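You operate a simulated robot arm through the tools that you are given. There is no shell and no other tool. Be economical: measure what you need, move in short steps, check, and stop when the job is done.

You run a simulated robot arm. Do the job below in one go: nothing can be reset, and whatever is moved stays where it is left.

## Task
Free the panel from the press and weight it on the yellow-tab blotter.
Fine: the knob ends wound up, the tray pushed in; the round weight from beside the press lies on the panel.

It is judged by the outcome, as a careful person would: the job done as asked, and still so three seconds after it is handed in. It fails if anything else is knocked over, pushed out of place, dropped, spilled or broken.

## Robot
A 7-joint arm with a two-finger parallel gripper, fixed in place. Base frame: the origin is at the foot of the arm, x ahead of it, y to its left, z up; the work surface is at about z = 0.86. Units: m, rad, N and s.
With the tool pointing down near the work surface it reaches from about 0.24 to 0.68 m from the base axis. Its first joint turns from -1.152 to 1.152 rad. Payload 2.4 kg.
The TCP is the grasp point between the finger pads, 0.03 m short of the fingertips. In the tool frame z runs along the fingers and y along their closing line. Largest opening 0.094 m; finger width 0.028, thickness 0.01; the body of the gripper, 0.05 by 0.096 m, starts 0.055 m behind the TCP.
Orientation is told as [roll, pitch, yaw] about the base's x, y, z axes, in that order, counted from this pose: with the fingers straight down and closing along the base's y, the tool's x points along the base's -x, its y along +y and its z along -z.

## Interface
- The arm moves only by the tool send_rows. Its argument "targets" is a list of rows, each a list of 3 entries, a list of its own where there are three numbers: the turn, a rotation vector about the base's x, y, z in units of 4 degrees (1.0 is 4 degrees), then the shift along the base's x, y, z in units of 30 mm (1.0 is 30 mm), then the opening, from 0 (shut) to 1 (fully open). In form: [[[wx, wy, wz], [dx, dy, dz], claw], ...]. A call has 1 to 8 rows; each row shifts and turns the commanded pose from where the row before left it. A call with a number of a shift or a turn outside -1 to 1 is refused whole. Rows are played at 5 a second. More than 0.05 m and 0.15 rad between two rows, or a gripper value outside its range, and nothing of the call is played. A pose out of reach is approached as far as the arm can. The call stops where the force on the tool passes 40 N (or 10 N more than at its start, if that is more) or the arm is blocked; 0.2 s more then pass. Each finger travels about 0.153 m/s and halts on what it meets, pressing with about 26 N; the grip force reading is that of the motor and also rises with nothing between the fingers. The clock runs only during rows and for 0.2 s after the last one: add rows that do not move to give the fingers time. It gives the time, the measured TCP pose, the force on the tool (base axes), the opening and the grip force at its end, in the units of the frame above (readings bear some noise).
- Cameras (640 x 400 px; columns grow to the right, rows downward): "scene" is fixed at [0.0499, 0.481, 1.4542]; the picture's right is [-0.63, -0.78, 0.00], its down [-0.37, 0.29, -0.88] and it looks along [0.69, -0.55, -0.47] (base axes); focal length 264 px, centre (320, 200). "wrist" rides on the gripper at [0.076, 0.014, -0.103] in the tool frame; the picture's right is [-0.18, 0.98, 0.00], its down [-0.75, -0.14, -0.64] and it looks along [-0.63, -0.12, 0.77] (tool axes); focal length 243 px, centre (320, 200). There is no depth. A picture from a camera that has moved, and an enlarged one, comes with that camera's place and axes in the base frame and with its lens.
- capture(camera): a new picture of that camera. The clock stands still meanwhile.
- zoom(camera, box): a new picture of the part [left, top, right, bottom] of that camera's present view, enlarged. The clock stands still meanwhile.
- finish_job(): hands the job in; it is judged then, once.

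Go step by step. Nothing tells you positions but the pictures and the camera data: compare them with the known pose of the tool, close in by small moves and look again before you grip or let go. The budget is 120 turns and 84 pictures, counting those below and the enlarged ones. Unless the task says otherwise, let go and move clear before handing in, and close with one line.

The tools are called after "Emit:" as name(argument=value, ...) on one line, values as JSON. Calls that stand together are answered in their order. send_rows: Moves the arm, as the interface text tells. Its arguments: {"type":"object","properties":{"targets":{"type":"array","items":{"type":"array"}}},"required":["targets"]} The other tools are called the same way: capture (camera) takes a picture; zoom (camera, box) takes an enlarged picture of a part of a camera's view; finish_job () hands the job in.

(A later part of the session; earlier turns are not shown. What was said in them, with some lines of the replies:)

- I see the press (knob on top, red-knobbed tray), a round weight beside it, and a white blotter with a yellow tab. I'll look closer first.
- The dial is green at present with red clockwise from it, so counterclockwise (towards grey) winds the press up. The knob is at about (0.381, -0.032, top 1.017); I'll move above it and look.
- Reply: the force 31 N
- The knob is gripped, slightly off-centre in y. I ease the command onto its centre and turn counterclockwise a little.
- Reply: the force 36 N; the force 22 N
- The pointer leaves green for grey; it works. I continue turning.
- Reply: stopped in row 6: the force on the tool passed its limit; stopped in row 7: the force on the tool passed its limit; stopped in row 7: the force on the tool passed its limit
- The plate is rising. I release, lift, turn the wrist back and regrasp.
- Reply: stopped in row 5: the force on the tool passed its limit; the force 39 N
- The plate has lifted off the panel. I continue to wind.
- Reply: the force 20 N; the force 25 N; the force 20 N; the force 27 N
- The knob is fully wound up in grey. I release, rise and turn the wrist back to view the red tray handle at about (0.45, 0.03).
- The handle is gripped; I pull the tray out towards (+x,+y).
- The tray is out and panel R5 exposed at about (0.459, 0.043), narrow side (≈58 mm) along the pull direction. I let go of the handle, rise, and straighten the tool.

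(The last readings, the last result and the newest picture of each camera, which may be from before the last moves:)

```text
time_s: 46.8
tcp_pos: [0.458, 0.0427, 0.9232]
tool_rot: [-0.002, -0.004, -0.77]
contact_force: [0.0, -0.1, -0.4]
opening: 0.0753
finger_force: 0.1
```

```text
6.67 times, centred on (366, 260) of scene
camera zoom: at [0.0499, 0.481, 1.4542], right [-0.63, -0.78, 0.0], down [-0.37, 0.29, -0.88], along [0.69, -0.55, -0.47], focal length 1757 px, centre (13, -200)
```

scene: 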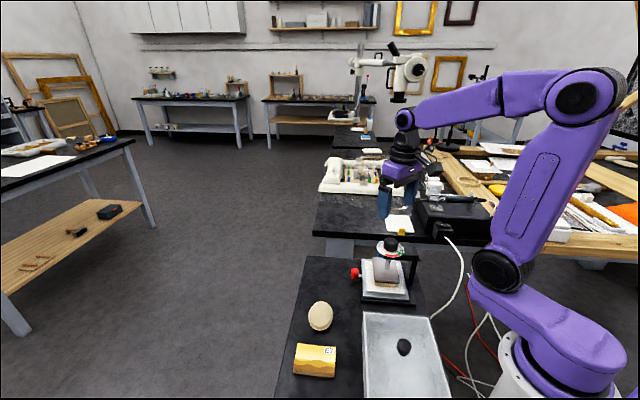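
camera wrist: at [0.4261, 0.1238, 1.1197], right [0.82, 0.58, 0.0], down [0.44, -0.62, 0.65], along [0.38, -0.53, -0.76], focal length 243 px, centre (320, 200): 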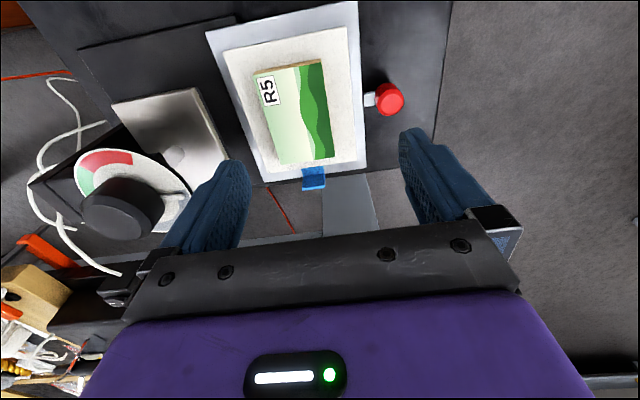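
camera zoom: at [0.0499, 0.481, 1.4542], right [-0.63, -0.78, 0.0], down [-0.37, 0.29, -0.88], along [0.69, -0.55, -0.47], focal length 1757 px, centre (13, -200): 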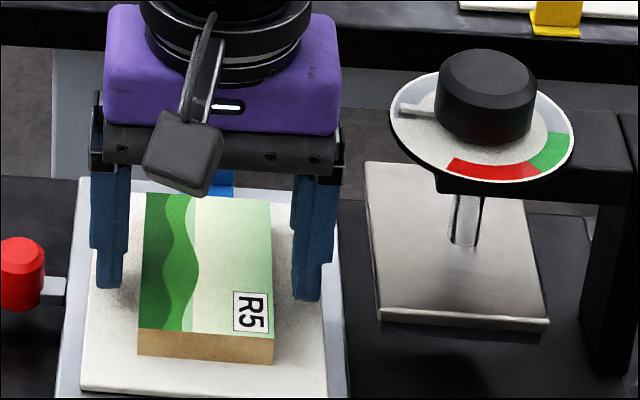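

Emit:
send_rows(targets=[[[0, 0, 0], [0, 0, 0], 0.6], [[0, 0, 0], [0, 0, 0], 0.5], [[0, 0, 0], [0, 0, 0], 0.5], [[0, 0, 0], [0, 0, 0], 0.5]])

Emit:
zoom(camera="scene", box=[318, 230, 414, 290])

```text
time_s: 47.8
tcp_pos: [0.4596, 0.0431, 0.9234]
tool_rot: [-0.002, -0.006, -0.77]
contact_force: [-0.3, -0.3, 0.1]
opening: 0.0571
finger_force: 26.3
```

```text
6.67 times, centred on (366, 260) of scene
camera zoom: at [0.0499, 0.481, 1.4542], right [-0.63, -0.78, 0.0], down [-0.37, 0.29, -0.88], along [0.69, -0.55, -0.47], focal length 1757 px, centre (13, -200)
```

zoom: 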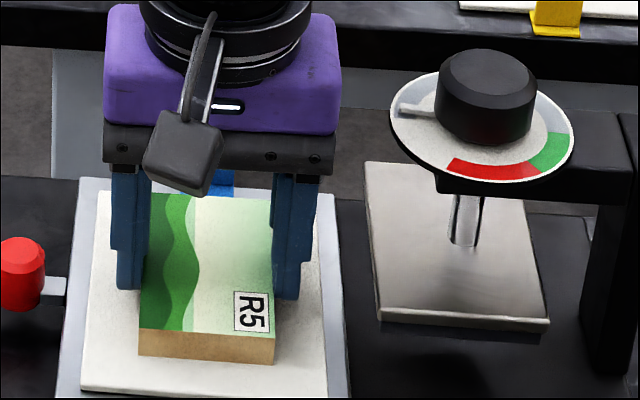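

Emit:
send_rows(targets=[[[0, 0, 0], [0, 0, 0], 0.2], [[0, 0, 0], [0, 0, 0.3], 0.2], [[0, 0, 0], [0, 0, 0.7], 0.2], [[0, 0, 0], [0, 0, 1], 0.2], [[0, 0, 0], [0, 0, 1], 0.2], [[0, 0, 0], [0, 0, 1], 0.2], [[0, 0, 0], [0, 0, 1], 0.2], [[0, 0, 0], [0, 0, 1], 0.2]])

Emit:
zoom(camera="scene", box=[310, 160, 470, 260])

Emit:
capture(camera="wrist")

```text
time_s: 49.6
tcp_pos: [0.4587, 0.0438, 1.1039]
tool_rot: [-0.004, -0.004, -0.771]
contact_force: [0.0, 0.2, -1.0]
opening: 0.0571
finger_force: 25.8
```

```text
4.00 times, centred on (390, 210) of scene
camera zoom: at [0.0499, 0.481, 1.4542], right [-0.63, -0.78, 0.0], down [-0.37, 0.29, -0.88], along [0.69, -0.55, -0.47], focal length 1054 px, centre (40, 160)
```

zoom: 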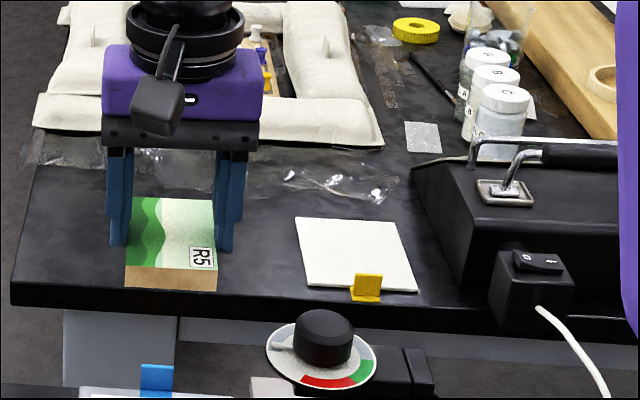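

```text
41 pictures are left
camera wrist: at [0.4133, 0.107, 1.2053], right [0.82, 0.58, 0.0], down [0.44, -0.62, 0.65], along [0.37, -0.53, -0.76], focal length 243 px, centre (320, 200)
```

wrist: 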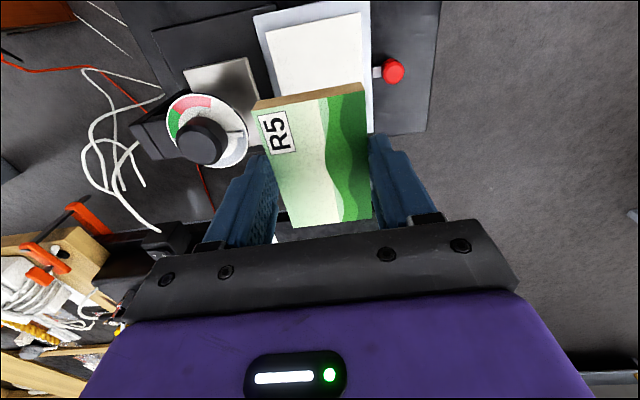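

The blotter is about centred at (0.557, -0.334), aligned with the same 45° direction. I carry the panel over at height.

Emit:
send_rows(targets=[[[0, 0, 0], [0.25, -0.97, 0], 0.2], [[0, 0, 0], [0.25, -0.97, 0], 0.2], [[0, 0, 0], [0.25, -0.97, 0], 0.2], [[0, 0, 0], [0.25, -0.97, 0], 0.2], [[0, 0, 0], [0.25, -0.97, 0], 0.2], [[0, 0, 0], [0.25, -0.97, 0], 0.2], [[0, 0, 0], [0.25, -0.97, 0], 0.2], [[0, 0, 0], [0.25, -0.97, 0], 0.2]])

Emit:
send_rows(targets=[[[0, 0, 0], [0.25, -0.97, 0], 0.2], [[0, 0, 0], [0.25, -0.97, 0], 0.2], [[0, 0, 0], [0.25, -0.97, 0], 0.2], [[0, 0, 0], [0.25, -0.97, 0], 0.2], [[0, 0, 0], [0.25, -0.97, 0], 0.2], [[0, 0, 0], [0, 0, 0], 0.2]])

Emit:
capture(camera="wrist")

Emit:
zoom(camera="scene", box=[310, 150, 470, 250])

```text
time_s: 51.4
tcp_pos: [0.5195, -0.1909, 1.1045]
tool_rot: [-0.001, -0.003, -0.771]
contact_force: [0.2, 0.0, -0.2]
opening: 0.0573
finger_force: 26.6
```

```text
time_s: 52.8
tcp_pos: [0.556, -0.3343, 1.1058]
tool_rot: [-0.002, -0.003, -0.77]
contact_force: [-0.6, 0.6, -0.6]
opening: 0.0573
finger_force: 25.8
```

```text
40 pictures are left
camera wrist: at [0.5109, -0.2708, 1.207], right [0.82, 0.58, 0.0], down [0.44, -0.62, 0.65], along [0.37, -0.53, -0.76], focal length 243 px, centre (320, 200)
```

wrist: 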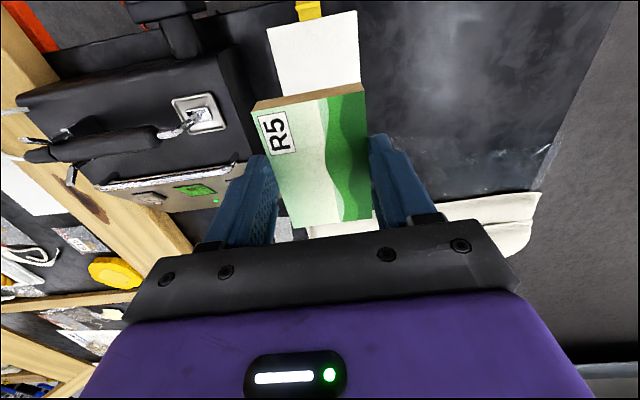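

```text
4.00 times, centred on (390, 200) of scene
camera zoom: at [0.0499, 0.4809, 1.4542], right [-0.63, -0.78, 0.0], down [-0.37, 0.29, -0.88], along [0.69, -0.55, -0.47], focal length 1054 px, centre (40, 200)
```

zoom: 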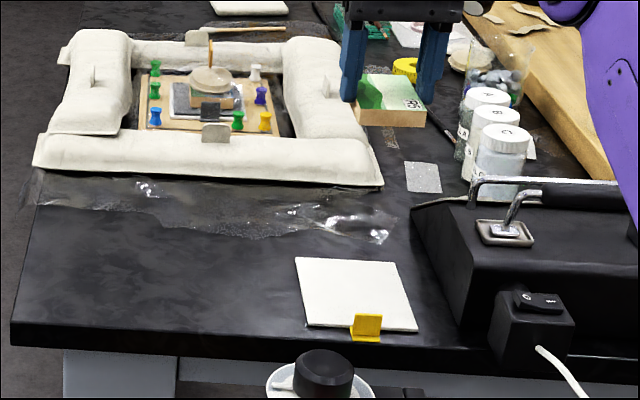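

Emit:
send_rows(targets=[[[0, 0, 0], [0.07, -0.1, -0.95], 0.2], [[0, 0, 0], [0, 0, -0.95], 0.2], [[0, 0, 0], [0, 0, -0.95], 0.2], [[0, 0, 0], [0, 0, -0.95], 0.2], [[0, 0, 0], [0, 0, -0.95], 0.2], [[0, 0, 0], [0, 0, -0.95], 0.2], [[0, 0, 0], [0, 0, 0], 0.2]])

Emit:
zoom(camera="scene", box=[350, 180, 446, 240])

Emit:
capture(camera="wrist")

```text
time_s: 54.4
tcp_pos: [0.5577, -0.3405, 0.933]
tool_rot: [-0.004, -0.007, -0.769]
contact_force: [0.4, 0.0, -0.7]
opening: 0.0571
finger_force: 25.9
```

```text
6.67 times, centred on (398, 210) of scene
camera zoom: at [0.0499, 0.481, 1.4542], right [-0.63, -0.78, 0.0], down [-0.37, 0.29, -0.88], along [0.69, -0.55, -0.47], focal length 1757 px, centre (-200, 133)
```

zoom: 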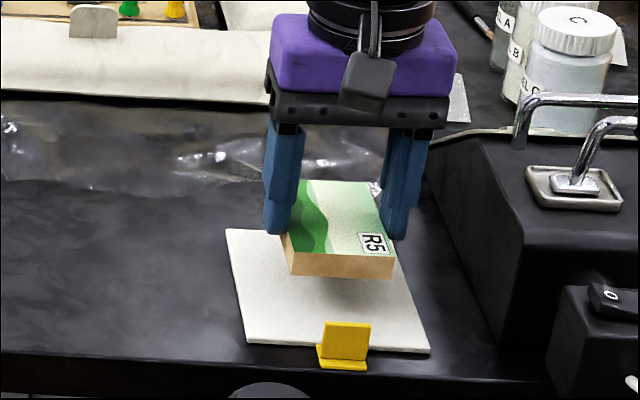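

```text
37 pictures are left
camera wrist: at [0.5127, -0.2749, 1.0336], right [0.82, 0.58, 0.0], down [0.44, -0.62, 0.65], along [0.37, -0.53, -0.76], focal length 243 px, centre (320, 200)
```

wrist: 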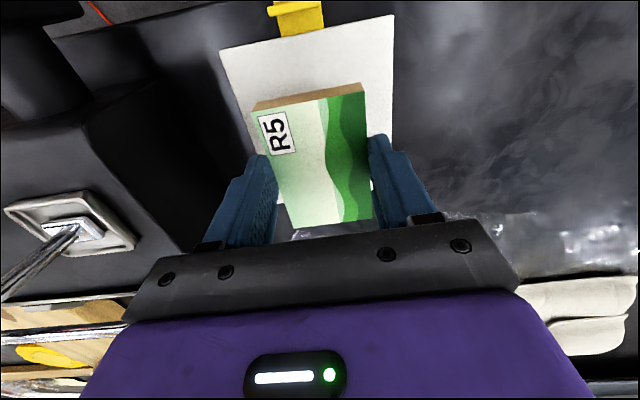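

Emit:
send_rows(targets=[[[0, 0, 0], [0.05, 0.05, -0.4], 0.2], [[0, 0, 0], [0, 0, -0.4], 0.2], [[0, 0, 0], [0, 0, -0.1], 0.2], [[0, 0, 0], [0, 0, 0], 0.2]])

Emit:
zoom(camera="scene", box=[350, 180, 446, 240])

```text
time_s: 55.4
tcp_pos: [0.5594, -0.3393, 0.9075]
tool_rot: [-0.001, -0.004, -0.77]
contact_force: [-0.2, 1.2, -0.6]
opening: 0.0569
finger_force: 25.4
```

```text
6.67 times, centred on (398, 210) of scene
camera zoom: at [0.0499, 0.481, 1.4542], right [-0.63, -0.78, 0.0], down [-0.37, 0.29, -0.88], along [0.69, -0.55, -0.47], focal length 1757 px, centre (-200, 133)
```

zoom: 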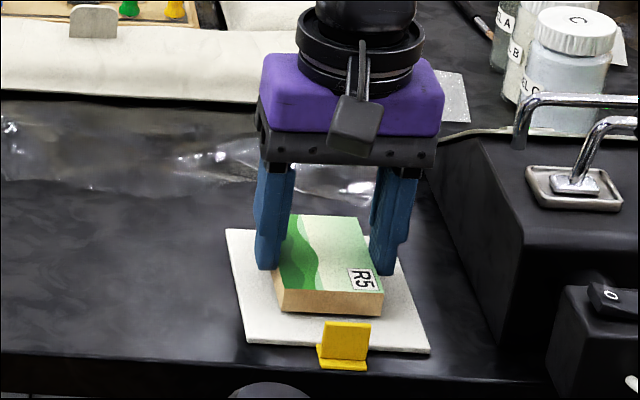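

Emit:
send_rows(targets=[[[0, 0, 0], [0, 0, -0.1], 0.2], [[0, 0, 0], [0, 0, -0.07], 0.2], [[0, 0, 0], [0, 0, 0], 0.2]])

```text
time_s: 56.2
tcp_pos: [0.5601, -0.3376, 0.9031]
tool_rot: [-0.001, -0.007, -0.769]
contact_force: [-0.4, -0.5, 9.7]
opening: 0.057
finger_force: 26.3
```

The panel touches the blotter. I let go.

Emit:
send_rows(targets=[[[0, 0, 0], [0, 0, 0], 0.7], [[0, 0, 0], [0, 0, 0], 0.75], [[0, 0, 0], [0, 0, 0.3], 0.75], [[0, 0, 0], [0, 0, 1], 0.75], [[0, 0, 0], [0, 0, 1], 0.75], [[0, 0, 0], [0, 0, 1], 0.75], [[0, 0, 0], [0, 0, 1], 0.75], [[0, 0, 0], [0, 0, 1], 0.75]])

Emit:
zoom(camera="scene", box=[350, 180, 446, 240])

Emit:
capture(camera="wrist")

```text
time_s: 58.0
tcp_pos: [0.5602, -0.337, 1.0601]
tool_rot: [-0.002, -0.002, -0.769]
contact_force: [0.2, -0.1, 0.2]
opening: 0.0707
finger_force: 0.1
```

```text
6.67 times, centred on (398, 210) of scene
camera zoom: at [0.0499, 0.481, 1.4542], right [-0.63, -0.78, 0.0], down [-0.37, 0.29, -0.88], along [0.69, -0.55, -0.47], focal length 1757 px, centre (-200, 133)
```

zoom: 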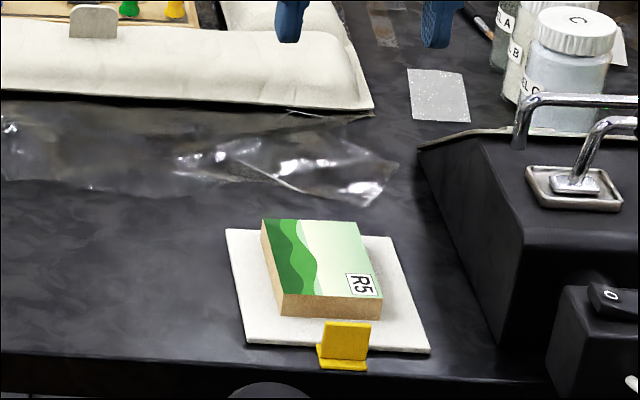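

```text
34 pictures are left
camera wrist: at [0.5142, -0.273, 1.1606], right [0.82, 0.58, 0.0], down [0.44, -0.62, 0.65], along [0.37, -0.53, -0.76], focal length 243 px, centre (320, 200)
```

wrist: 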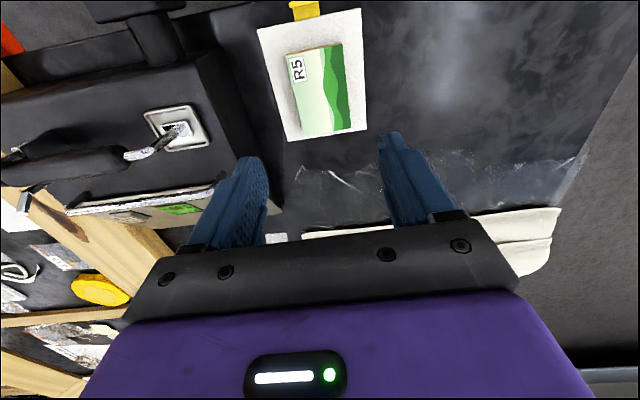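

The panel lies squarely on the blotter. Now back to the tray handle (grip pose was (0.526, 0.106, 0.913)) to push the tray in.

Emit:
send_rows(targets=[[[0, 0, 0], [0, 0.98, 0.5], 0.5], [[0, 0, 0], [0, 0.98, 0], 0.5], [[0, 0, 0], [0, 0.98, 0], 0.5], [[0, 0, 0], [0, 0.98, 0], 0.5], [[0, 0, 0], [0, 0.98, 0], 0.5], [[0, 0, 0], [0, 0.98, 0], 0.5], [[0, 0, 0], [0, 0.98, 0], 0.5], [[0, 0, 0], [0, 0.98, 0], 0.5]])

Emit:
send_rows(targets=[[[0, 0, 0], [-0.15, 0.98, 0], 0.5], [[0, 0, 0], [-0.15, 0.98, 0], 0.5], [[0, 0, 0], [-0.15, 0.98, 0], 0.5], [[-0.55, 0.55, 0], [-0.15, 0.98, 0], 0.5], [[-0.55, 0.55, 0], [-0.15, 0.98, 0], 0.5], [[-0.55, 0.55, 0], [-0.15, 0.98, 0], 0.5], [[-0.55, 0.55, 0], [-0.15, 0.98, 0], 0.5], [[0, 0, 0], [0, 0, -0.5], 0.5]])

Emit:
capture(camera="wrist")

```text
time_s: 59.8
tcp_pos: [0.5597, -0.1011, 1.0735]
tool_rot: [-0.004, -0.004, -0.768]
contact_force: [0.6, -0.9, -0.4]
opening: 0.0472
finger_force: 0.1
```

```text
time_s: 61.6
tcp_pos: [0.5289, 0.1045, 1.0601]
tool_rot: [-0.221, -0.002, -0.771]
contact_force: [-1.0, -0.9, -1.4]
opening: 0.0473
finger_force: 0.1
```

```text
33 pictures are left
camera wrist: at [0.4981, 0.184, 1.1556], right [0.8, 0.56, -0.21], down [0.54, -0.52, 0.66], along [0.26, -0.64, -0.72], focal length 243 px, centre (320, 200)
```

wrist: 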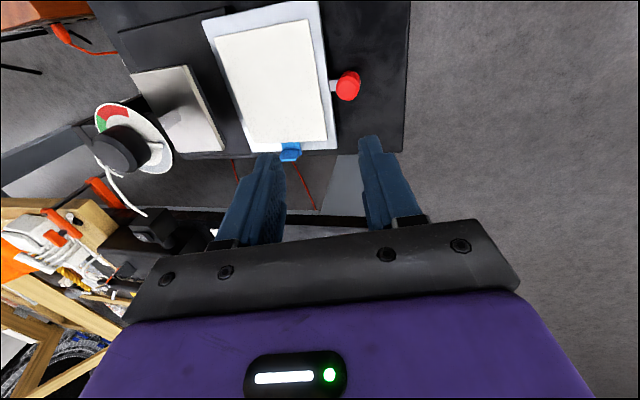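

Emit:
send_rows(targets=[[[0, 0, 0], [-0.1, 0.05, -0.97], 0.5], [[0, 0, 0], [0, 0, -0.97], 0.5], [[0, 0, 0], [0, 0, -0.97], 0.5], [[0, 0, 0], [0, 0, -0.97], 0.5], [[0, 0, 0], [0, 0, -0.5], 0.5], [[0, 0, 0], [0, 0, 0], 0.5]])

Emit:
zoom(camera="wrist", box=[220, 80, 420, 205])

```text
time_s: 63.0
tcp_pos: [0.5256, 0.104, 0.931]
tool_rot: [-0.219, -0.002, -0.769]
contact_force: [0.2, 0.8, 0.4]
opening: 0.0469
finger_force: 0.0
```

```text
3.20 times, centred on (320, 142) of wrist
camera zoom: at [0.4958, 0.1833, 1.0258], right [0.8, 0.56, -0.21], down [0.54, -0.52, 0.66], along [0.26, -0.64, -0.72], focal length 776 px, centre (320, 384)
```

zoom: 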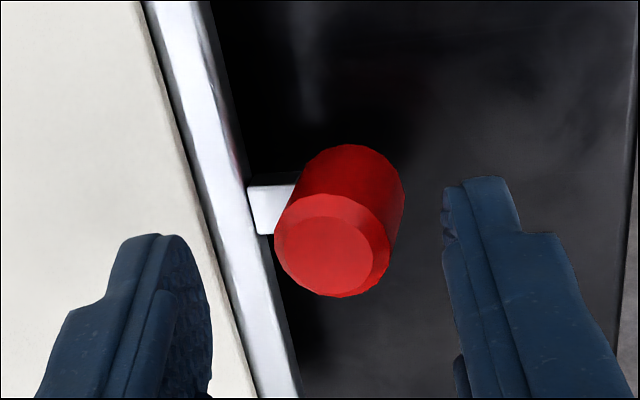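

Emit:
send_rows(targets=[[[0, 0, 0], [0, 0.06, -0.4], 0.5], [[0, 0, 0], [0, 0, -0.2], 0.5], [[0, 0, 0], [0, 0, 0], 0], [[0, 0, 0], [0, 0, 0], 0], [[0, 0, 0], [0, 0, 0], 0]])

Emit:
send_rows(targets=[[[0, 0, 0], [-0.3, -0.3, 0], 0], [[0, 0, 0], [-0.3, -0.3, 0], 0], [[0, 0, 0], [-0.3, -0.3, 0], 0], [[0, 0, 0], [-0.3, -0.3, 0], 0], [[0, 0, 0], [-0.3, -0.3, 0], 0], [[0, 0, 0], [-0.3, -0.3, 0], 0], [[0, 0, 0], [-0.3, -0.3, 0], 0], [[0, 0, 0], [0, 0, 0], 0]])

Emit:
zoom(camera="scene", box=[310, 220, 438, 300])

```text
time_s: 64.2
tcp_pos: [0.5256, 0.106, 0.9117]
tool_rot: [-0.219, -0.003, -0.771]
contact_force: [-0.8, 0.8, 1.2]
opening: 0.026
finger_force: 45.2
```

```text
time_s: 66.0
tcp_pos: [0.4615, 0.0432, 0.9107]
tool_rot: [-0.218, 0.0, -0.768]
contact_force: [-13.1, 13.6, 34.7]
opening: 0.026
finger_force: 44.6
```

```text
5.00 times, centred on (374, 260) of scene
camera zoom: at [0.049, 0.4813, 1.4541], right [-0.63, -0.78, 0.0], down [-0.36, 0.29, -0.88], along [0.69, -0.55, -0.47], focal length 1318 px, centre (50, -100)
```

zoom: 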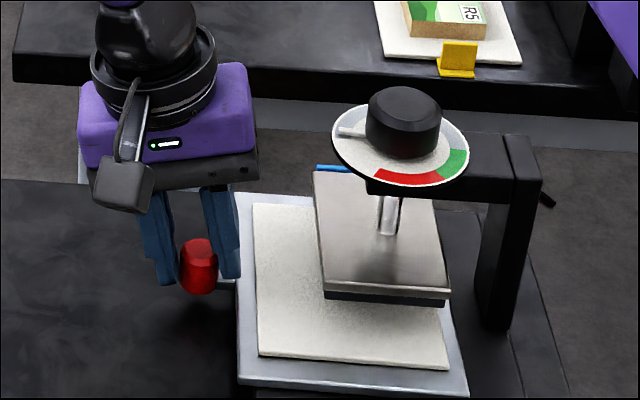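

Emit:
send_rows(targets=[[[0, 0, 0], [-0.04, 0.03, 0.06], 0], [[0, 0, 0], [-0.15, -0.15, 0], 0], [[0, 0, 0], [-0.15, -0.15, 0], 0], [[0, 0, 0], [-0.05, -0.05, 0], 0], [[0, 0, 0], [0, 0, 0], 0]])

Emit:
zoom(camera="scene", box=[342, 240, 438, 300])

```text
time_s: 67.2
tcp_pos: [0.4502, 0.0319, 0.913]
tool_rot: [-0.22, -0.001, -0.77]
contact_force: [7.0, -1.5, -20.8]
opening: 0.0258
finger_force: 45.1
```

```text
6.67 times, centred on (390, 270) of scene
camera zoom: at [0.0504, 0.4809, 1.4542], right [-0.63, -0.78, 0.0], down [-0.37, 0.29, -0.88], along [0.69, -0.55, -0.47], focal length 1757 px, centre (-147, -267)
```

zoom: 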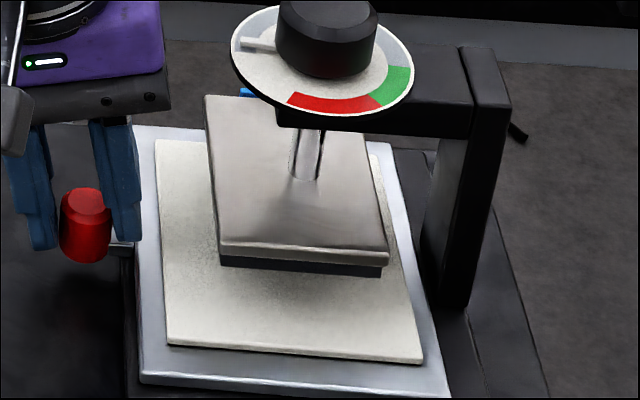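

Emit:
send_rows(targets=[[[0, 0, 0], [-0.05, -0.06, 0], 0], [[0, 0, 0], [-0.03, -0.03, 0], 0], [[0, 0, 0], [0, 0, 0], 0]])

Emit:
zoom(camera="scene", box=[342, 240, 438, 300])

```text
time_s: 68.0
tcp_pos: [0.4511, 0.0324, 0.9122]
tool_rot: [-0.212, -0.008, -0.765]
contact_force: [19.5, 6.1, -14.8]
opening: 0.0257
finger_force: 44.8
```

```text
6.67 times, centred on (390, 270) of scene
camera zoom: at [0.0506, 0.4811, 1.4541], right [-0.63, -0.78, 0.0], down [-0.37, 0.29, -0.88], along [0.69, -0.55, -0.47], focal length 1757 px, centre (-147, -267)
```

zoom: 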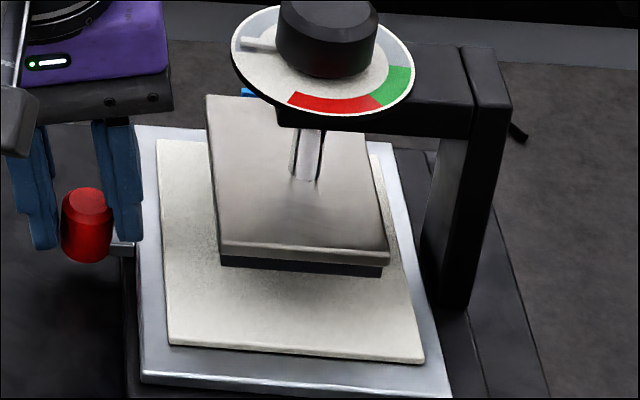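

The tray is home against its stop. I let go, rise, straighten and go over the round weight.

Emit:
send_rows(targets=[[[0, 0, 0], [0.06, 0.05, 0], 0.2], [[0, 0, 0], [0, 0, 0], 0.5], [[0, 0, 0], [0, 0, 0], 0.5], [[0, 0, 0], [0, 0, 0.8], 0.5], [[0, 0, 0], [0, 0, 1], 0.5], [[0, 0, 0], [0, 0, 1], 0.5], [[0.55, -0.55, 0], [0, 0.5, 1], 1], [[0.55, -0.55, 0], [0, 0.5, 1], 1]])

Emit:
send_rows(targets=[[[0.55, -0.55, 0], [-0.4, 0.95, 0], 1], [[0.45, -0.55, 0], [-0.4, 0.95, 0], 1], [[0, 0, 0], [-0.4, 0.95, 0], 1], [[0, 0, 0], [-0.4, 0.95, 0], 1], [[0, 0, 0], [0, 0.6, 0], 1], [[0, 0, 0], [0, 0, 0], 1]])

Emit:
capture(camera="wrist")

Emit:
zoom(camera="scene", box=[262, 220, 438, 330])

```text
time_s: 69.8
tcp_pos: [0.4518, 0.0619, 1.0574]
tool_rot: [-0.111, -0.002, -0.77]
contact_force: [-0.2, -0.1, -0.1]
opening: 0.0941
finger_force: 0.1
```

```text
time_s: 71.2
tcp_pos: [0.4018, 0.1973, 1.0563]
tool_rot: [-0.007, -0.009, -0.77]
contact_force: [0.3, 0.1, 0.0]
opening: 0.0941
finger_force: 0.1
```

```text
28 pictures are left
camera wrist: at [0.3566, 0.261, 1.1573], right [0.82, 0.58, -0.01], down [0.44, -0.62, 0.65], along [0.37, -0.53, -0.76], focal length 243 px, centre (320, 200)
```

wrist: 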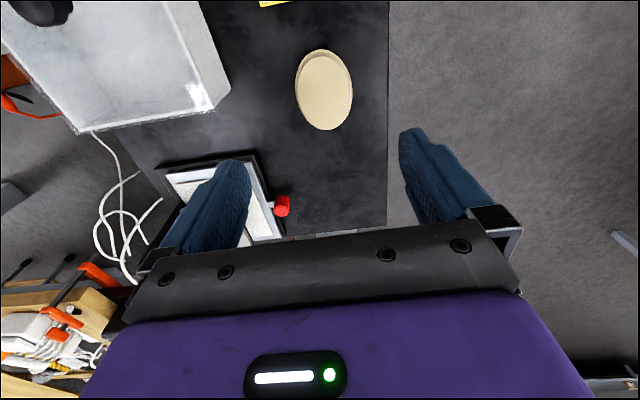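

```text
3.64 times, centred on (350, 275) of scene
camera zoom: at [0.0499, 0.481, 1.4542], right [-0.63, -0.78, 0.0], down [-0.37, 0.29, -0.88], along [0.69, -0.55, -0.47], focal length 958 px, centre (211, -73)
```

zoom: 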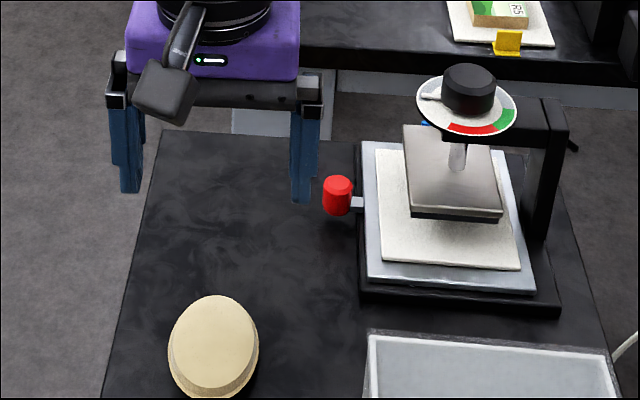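

Emit:
zoom(camera="scene", box=[380, 325, 428, 365])

Emit:
zoom(camera="scene", box=[290, 290, 350, 340])

Emit:
zoom(camera="scene", box=[316, 150, 412, 200])

```text
10.00 times, centred on (404, 345) of scene
camera zoom: at [0.0499, 0.481, 1.4542], right [-0.63, -0.78, 0.0], down [-0.37, 0.29, -0.88], along [0.69, -0.55, -0.47], focal length 2636 px, centre (-520, -1250)
```

zoom: 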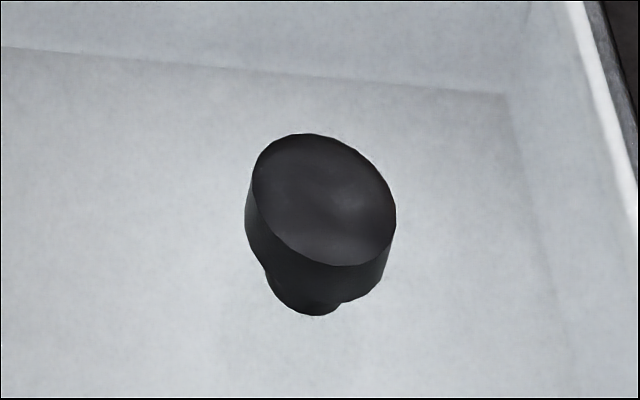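

```text
8.00 times, centred on (320, 315) of scene
camera zoom: at [0.0499, 0.481, 1.4542], right [-0.63, -0.78, 0.0], down [-0.37, 0.29, -0.88], along [0.69, -0.55, -0.47], focal length 2109 px, centre (320, -720)
```

zoom: 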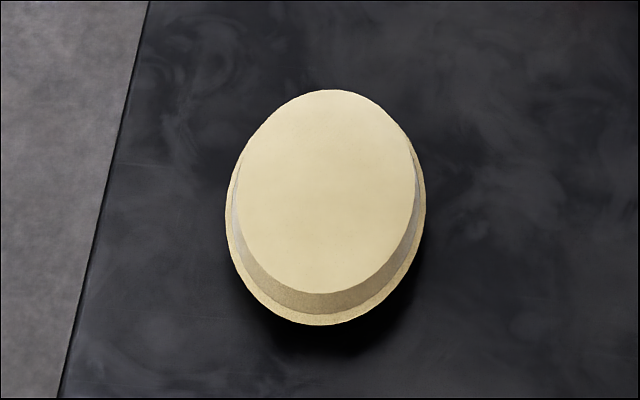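

```text
6.67 times, centred on (364, 175) of scene
camera zoom: at [0.0499, 0.481, 1.4542], right [-0.63, -0.78, 0.0], down [-0.37, 0.29, -0.88], along [0.69, -0.55, -0.47], focal length 1757 px, centre (27, 367)
```

zoom: 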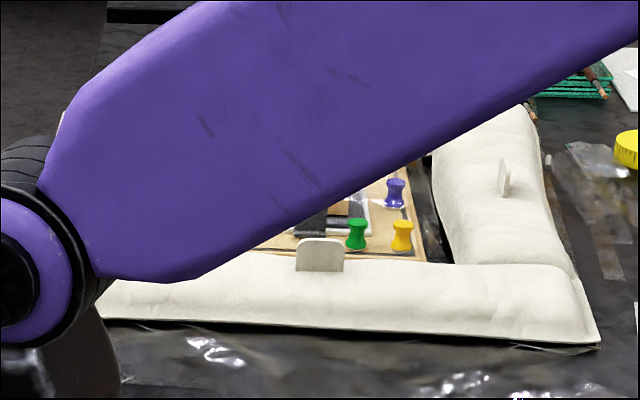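

The beige disc is the round weight, about 62×78 mm, centred near (0.405, 0.195). I descend around it.

Emit:
send_rows(targets=[[[0, 0, 0], [0.1, -0.07, -0.9], 1], [[0, 0, 0], [0, 0, -0.9], 1], [[0, 0, 0], [0, 0, -0.9], 1], [[0, 0, 0], [0, 0, -0.9], 1], [[0, 0, 0], [0, 0, -0.9], 1], [[0, 0, 0], [0, 0, 0], 1]])

Emit:
capture(camera="wrist")

Emit:
zoom(camera="scene", box=[272, 275, 368, 335])

```text
time_s: 72.6
tcp_pos: [0.4054, 0.1933, 0.9201]
tool_rot: [-0.007, -0.01, -0.77]
contact_force: [0.2, 0.8, 0.2]
opening: 0.0938
finger_force: 0.1
```

```text
23 pictures are left
camera wrist: at [0.3598, 0.2581, 1.0215], right [0.82, 0.58, -0.01], down [0.44, -0.62, 0.65], along [0.37, -0.53, -0.76], focal length 243 px, centre (320, 200)
```

wrist: 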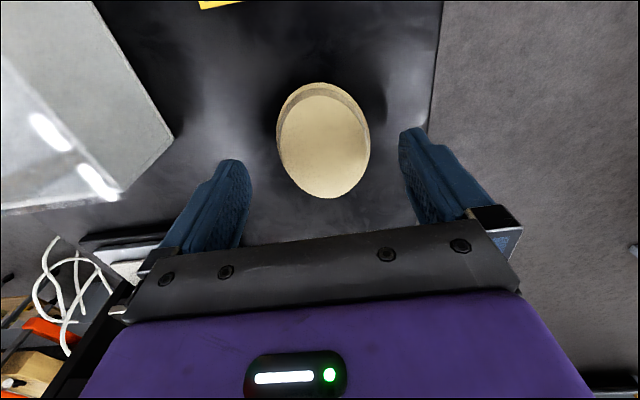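

```text
6.67 times, centred on (320, 305) of scene
camera zoom: at [0.0499, 0.481, 1.4542], right [-0.63, -0.78, 0.0], down [-0.37, 0.29, -0.88], along [0.69, -0.55, -0.47], focal length 1757 px, centre (320, -500)
```

zoom: 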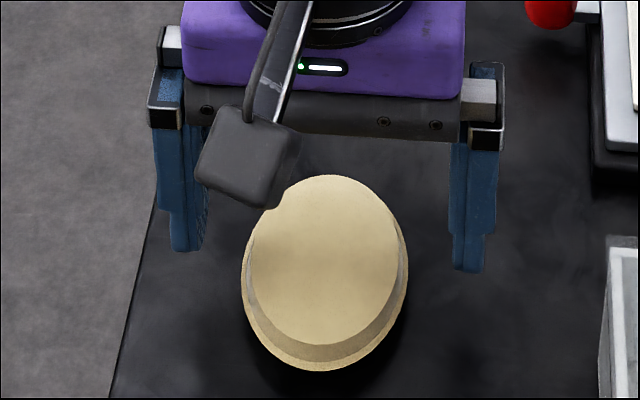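

Emit:
send_rows(targets=[[[0, 0, 0], [-0.04, 0.08, -0.4], 1], [[0, 0, 0], [0, 0, -0.35], 1], [[0, 0, 0], [0, 0, 0], 1]])

Emit:
zoom(camera="scene", box=[272, 275, 368, 335])

```text
time_s: 73.4
tcp_pos: [0.4044, 0.195, 0.898]
tool_rot: [-0.006, -0.008, -0.771]
contact_force: [-0.2, -0.1, 0.2]
opening: 0.0941
finger_force: 0.0
```

```text
6.67 times, centred on (320, 305) of scene
camera zoom: at [0.0499, 0.481, 1.4542], right [-0.63, -0.78, 0.0], down [-0.37, 0.29, -0.88], along [0.69, -0.55, -0.47], focal length 1757 px, centre (320, -500)
```

zoom: 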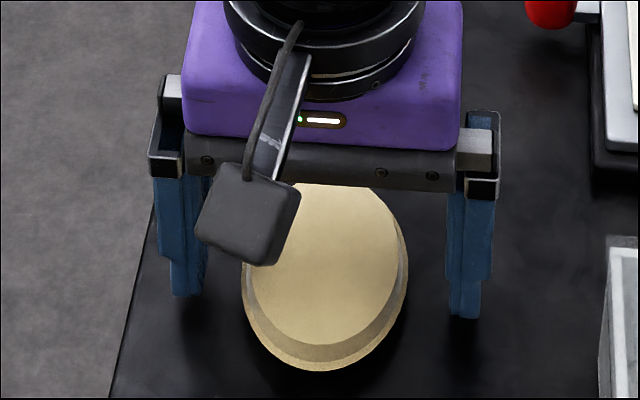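

Emit:
send_rows(targets=[[[0, 0, 0], [0, 0, 0], 0.75], [[0, 0, 0], [0, 0, 0], 0.5], [[0, 0, 0], [0, 0, 0], 0.4], [[0, 0, 0], [0, 0, 0], 0.4], [[0, 0, 0], [0, 0, 0], 0.4]])

Emit:
zoom(camera="scene", box=[272, 275, 368, 335])

```text
time_s: 74.6
tcp_pos: [0.4051, 0.1964, 0.8986]
tool_rot: [-0.006, -0.009, -0.77]
contact_force: [1.4, 0.1, 0.0]
opening: 0.0607
finger_force: 26.4
```

```text
6.67 times, centred on (320, 305) of scene
camera zoom: at [0.05, 0.481, 1.4542], right [-0.63, -0.78, 0.0], down [-0.37, 0.29, -0.88], along [0.69, -0.55, -0.47], focal length 1757 px, centre (320, -500)
```

zoom: 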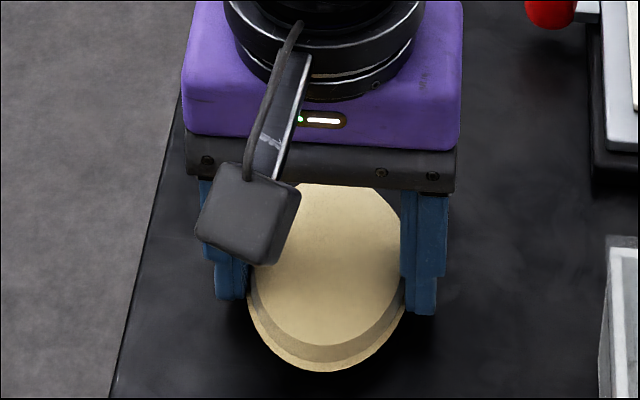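

Emit:
send_rows(targets=[[[0, 0, 0], [0, 0, 0], 0], [[0, 0, 0], [0, 0, 0.2], 0], [[0, 0, 0], [0, 0, 0.4], 0], [[0, 0, 0], [0, 0, 0.8], 0], [[0, 0, 0], [0, 0, 1], 0], [[0, 0, 0], [0, 0, 1], 0], [[0, 0, 0], [0, 0, 1], 0], [[0, 0, 0], [0, 0, 1], 0]])

Emit:
zoom(camera="scene", box=[260, 200, 420, 310])

```text
time_s: 76.4
tcp_pos: [0.4026, 0.1975, 1.0617]
tool_rot: [-0.007, -0.009, -0.769]
contact_force: [-0.5, 0.4, -2.8]
opening: 0.0606
finger_force: 26.3
```

```text
3.64 times, centred on (340, 255) of scene
camera zoom: at [0.05, 0.481, 1.4542], right [-0.63, -0.78, 0.0], down [-0.37, 0.29, -0.88], along [0.69, -0.55, -0.47], focal length 958 px, centre (247, 0)
```

zoom: 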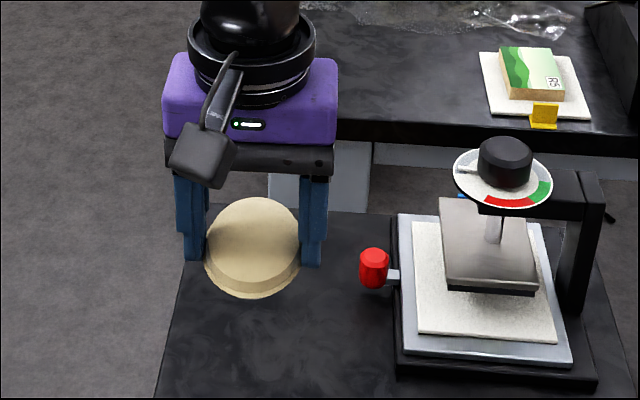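

Emit:
send_rows(targets=[[[0, 0, 0], [0.6, -0.6, 0.5], 0], [[0, 0, 0], [0.6, -0.95, 0.5], 0], [[0, 0, 0], [0.6, -0.95, 0], 0], [[0, 0, 0], [0.6, -0.95, 0], 0], [[0, 0, 0], [0.6, -0.95, 0], 0], [[0, 0, 0], [0.6, -0.95, 0], 0], [[0, 0, 0], [0.6, -0.95, 0], 0], [[0, 0, 0], [0.5, -0.95, 0], 0]])

Emit:
send_rows(targets=[[[0, 0, 0], [0.1, -0.95, 0], 0], [[0, 0, 0], [0.1, -0.95, 0], 0], [[0, 0, 0], [0.1, -0.95, 0], 0], [[0, 0, 0], [0.1, -0.95, 0], 0], [[0, 0, 0], [0.1, -0.95, 0], 0], [[0, 0, 0], [0.05, -0.95, 0], 0], [[0, 0, 0], [0, -0.95, 0], 0], [[0, 0, 0], [0, -0.95, 0], 0]])

```text
time_s: 78.2
tcp_pos: [0.5452, -0.0217, 1.0917]
tool_rot: [-0.009, -0.009, -0.77]
contact_force: [-0.6, 0.7, -2.3]
opening: 0.0603
finger_force: 25.8
```

```text
time_s: 80.0
tcp_pos: [0.5615, -0.2507, 1.0934]
tool_rot: [-0.006, -0.008, -0.77]
contact_force: [0.0, -0.1, -4.5]
opening: 0.0602
finger_force: 25.8
```

Emit:
send_rows(targets=[[[0, 0, 0], [-0.02, -0.97, 0], 0], [[0, 0, 0], [-0.02, -0.97, 0], 0], [[0, 0, 0], [0, -0.95, 0], 0], [[0, 0, 0], [0, 0, -0.9], 0], [[0, 0, 0], [0, 0, -0.9], 0], [[0, 0, 0], [0, 0, -0.9], 0], [[0, 0, 0], [0, 0, -0.9], 0], [[0, 0, 0], [0, 0, -0.7], 0]])

Emit:
zoom(camera="scene", box=[350, 180, 446, 240])

Emit:
capture(camera="wrist")

```text
time_s: 81.8
tcp_pos: [0.56, -0.3373, 0.9625]
tool_rot: [-0.008, -0.008, -0.77]
contact_force: [0.3, 0.3, -2.5]
opening: 0.0602
finger_force: 26.0
```

```text
6.67 times, centred on (398, 210) of scene
camera zoom: at [0.05, 0.4809, 1.4542], right [-0.63, -0.78, 0.0], down [-0.37, 0.29, -0.88], along [0.69, -0.55, -0.47], focal length 1757 px, centre (-200, 133)
```

zoom: 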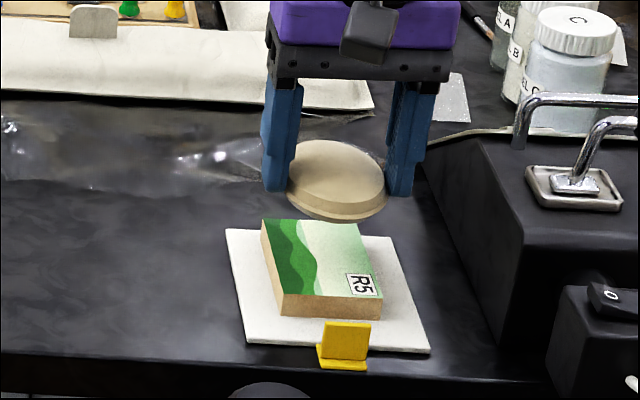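

```text
17 pictures are left
camera wrist: at [0.5146, -0.2716, 1.063], right [0.82, 0.58, -0.01], down [0.44, -0.62, 0.65], along [0.37, -0.53, -0.76], focal length 243 px, centre (320, 200)
```

wrist: 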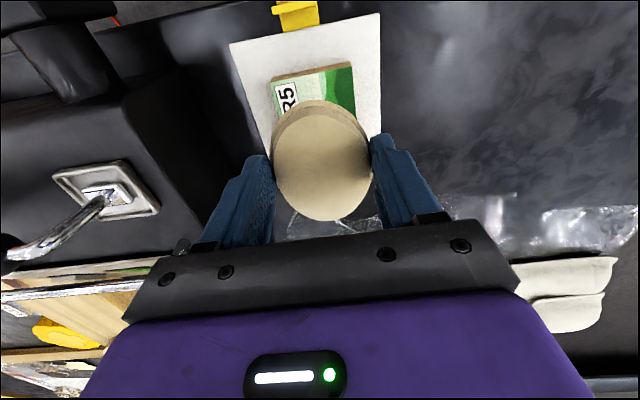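

Emit:
send_rows(targets=[[[0, 0, 0], [0.03, -0.03, -0.3], 0], [[0, 0, 0], [0, 0, -0.3], 0], [[0, 0, 0], [0, 0, -0.2], 0], [[0, 0, 0], [0, 0, 0], 0]])

Emit:
zoom(camera="scene", box=[350, 180, 446, 240])

```text
time_s: 82.8
tcp_pos: [0.5629, -0.3381, 0.9389]
tool_rot: [-0.008, -0.009, -0.769]
contact_force: [-0.1, -0.1, -2.4]
opening: 0.0603
finger_force: 26.3
```

```text
6.67 times, centred on (398, 210) of scene
camera zoom: at [0.05, 0.4809, 1.4542], right [-0.63, -0.78, 0.0], down [-0.37, 0.29, -0.88], along [0.69, -0.55, -0.47], focal length 1757 px, centre (-200, 133)
```

zoom: 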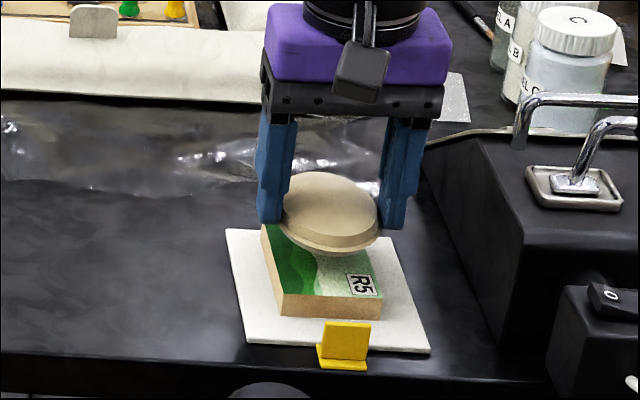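

Emit:
send_rows(targets=[[[0, 0, 0], [0, 0, -0.12], 0], [[0, 0, 0], [0, 0, -0.1], 0], [[0, 0, 0], [0, 0, 0], 0]])

```text
time_s: 83.6
tcp_pos: [0.562, -0.3388, 0.9322]
tool_rot: [-0.007, -0.009, -0.769]
contact_force: [0.8, -0.7, -2.7]
opening: 0.0603
finger_force: 26.1
```

Emit:
send_rows(targets=[[[0, 0, 0], [0, 0, -0.1], 0], [[0, 0, 0], [0, 0, 0], 0]])

Emit:
zoom(camera="scene", box=[366, 200, 430, 240])

```text
time_s: 84.2
tcp_pos: [0.5627, -0.3378, 0.928]
tool_rot: [-0.008, -0.008, -0.768]
contact_force: [-0.2, -0.5, -2.6]
opening: 0.0605
finger_force: 25.7
```

```text
10.00 times, centred on (398, 220) of scene
camera zoom: at [0.05, 0.4809, 1.4542], right [-0.63, -0.78, 0.0], down [-0.37, 0.29, -0.88], along [0.69, -0.55, -0.47], focal length 2636 px, centre (-460, 0)
```

zoom: 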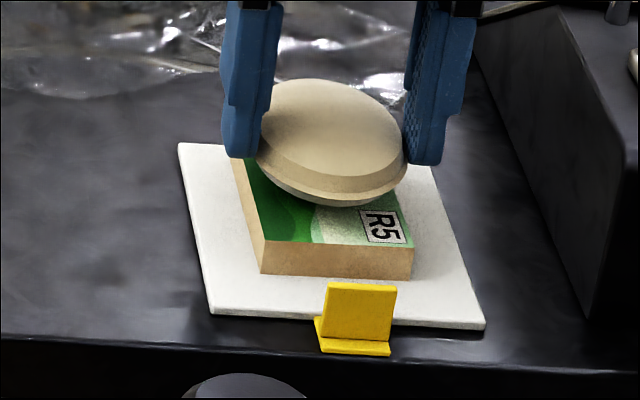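

Emit:
send_rows(targets=[[[0, 0, 0], [0, 0, -0.08], 0], [[0, 0, 0], [0, 0, -0.06], 0], [[0, 0, 0], [0, 0, 0], 0]])

```text
time_s: 85.0
tcp_pos: [0.5611, -0.3379, 0.9239]
tool_rot: [-0.008, -0.01, -0.771]
contact_force: [-0.3, 0.3, -3.3]
opening: 0.0604
finger_force: 25.6
```

Emit:
send_rows(targets=[[[0, 0, 0], [0, 0, -0.08], 0], [[0, 0, 0], [0, 0, -0.03], 0], [[0, 0, 0], [0, 0, 0], 0]])

Emit:
zoom(camera="scene", box=[366, 200, 430, 240])

```text
time_s: 85.8
tcp_pos: [0.5605, -0.3374, 0.9212]
tool_rot: [-0.008, -0.009, -0.77]
contact_force: [0.3, -0.3, -3.8]
opening: 0.0605
finger_force: 25.8
```

```text
10.00 times, centred on (398, 220) of scene
camera zoom: at [0.05, 0.4809, 1.4542], right [-0.63, -0.78, 0.0], down [-0.37, 0.29, -0.88], along [0.69, -0.55, -0.47], focal length 2636 px, centre (-460, 0)
```

zoom: 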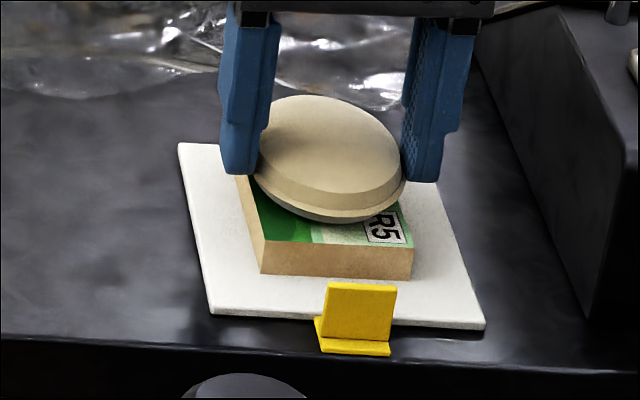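

Emit:
send_rows(targets=[[[0, 0, 0], [0, 0, -0.06], 0], [[0, 0, 0], [0, 0, -0.05], 0], [[0, 0, 0], [0, 0, 0], 0]])

```text
time_s: 86.6
tcp_pos: [0.561, -0.3379, 0.9189]
tool_rot: [-0.007, -0.013, -0.77]
contact_force: [-1.3, 0.1, 10.8]
opening: 0.0605
finger_force: 26.0
```

The weight has touched the panel. I let go gently and look.

Emit:
send_rows(targets=[[[0, 0, 0], [0, 0, 0], 0.68], [[0, 0, 0], [0, 0, 0], 0.75], [[0, 0, 0], [0, 0, 0], 0.85], [[0, 0, 0], [0, 0, 0], 0.85]])

Emit:
zoom(camera="scene", box=[366, 200, 430, 240])

```text
time_s: 87.6
tcp_pos: [0.5612, -0.3372, 0.9191]
tool_rot: [-0.009, -0.008, -0.768]
contact_force: [0.2, 0.6, 0.5]
opening: 0.0801
finger_force: 0.0
```

```text
10.00 times, centred on (398, 220) of scene
camera zoom: at [0.0499, 0.481, 1.4542], right [-0.63, -0.78, 0.0], down [-0.37, 0.29, -0.88], along [0.69, -0.55, -0.47], focal length 2636 px, centre (-460, 0)
```

zoom: 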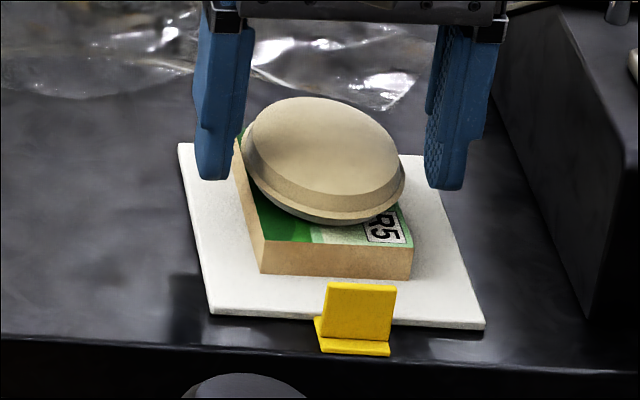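

Emit:
send_rows(targets=[[[0, 0, 0], [0, 0, 0.4], 0.85], [[0, 0, 0], [0, 0, 0.9], 0.85], [[0, 0, 0], [0, 0, 1], 0.85], [[0, 0, 0], [0, 0, 1], 0.85], [[0, 0, 0], [0, 0, 1], 0.85], [[0, 0, 0], [0, 0, 1], 0.85], [[0, 0, 0], [0, 0, 1], 0.85], [[0, 0, 0], [0, 0, 0], 0.85]])

Emit:
zoom(camera="scene", box=[366, 200, 430, 240])

Emit:
capture(camera="wrist")

Emit:
capture(camera="scene")

```text
time_s: 89.4
tcp_pos: [0.562, -0.3386, 1.1058]
tool_rot: [-0.007, -0.008, -0.77]
contact_force: [0.5, -0.5, 0.1]
opening: 0.0801
finger_force: 0.0
```

```text
10.00 times, centred on (398, 220) of scene
camera zoom: at [0.0499, 0.481, 1.4542], right [-0.63, -0.78, 0.0], down [-0.37, 0.29, -0.88], along [0.69, -0.55, -0.47], focal length 2636 px, centre (-460, 0)
```

zoom: 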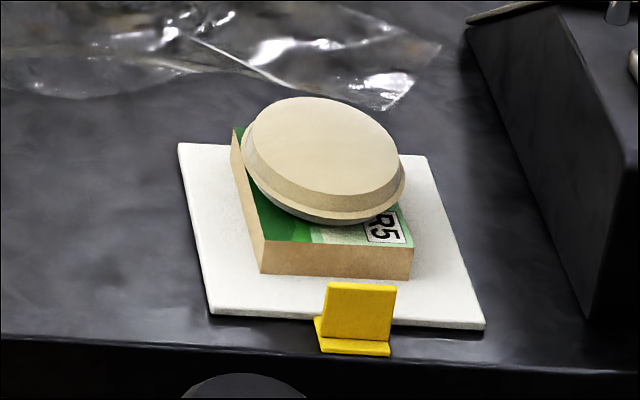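

```text
11 pictures are left
camera wrist: at [0.5165, -0.2741, 1.2068], right [0.82, 0.58, -0.01], down [0.44, -0.62, 0.65], along [0.37, -0.53, -0.76], focal length 243 px, centre (320, 200)
```

wrist: 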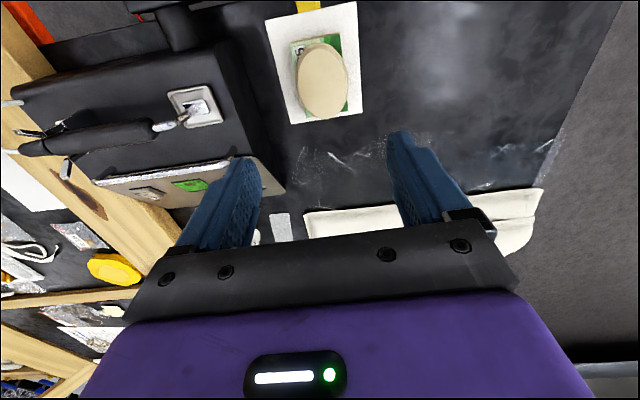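

```text
10 pictures are left
```

scene: 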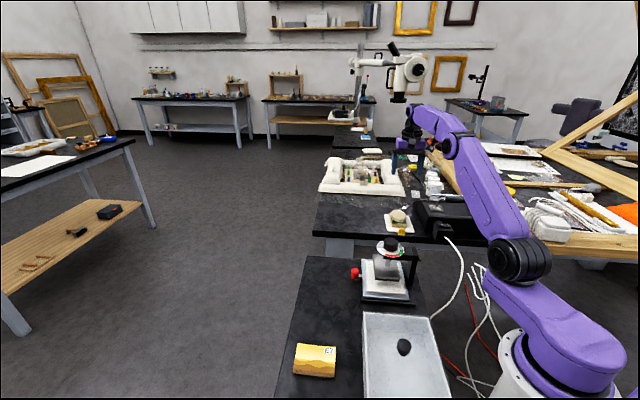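

The panel sits on the yellow-tab blotter with the weight resting steady on it. The tray is pushed in, the knob is wound up, and the gripper is clear, so I'm handing in.

Emit:
finish_job()

```text
The job is handed in.
```

Panel R5 is out of the press and on the yellow-tab blotter with the round beige weight on top; the knob is wound up and the tray is pushed in.
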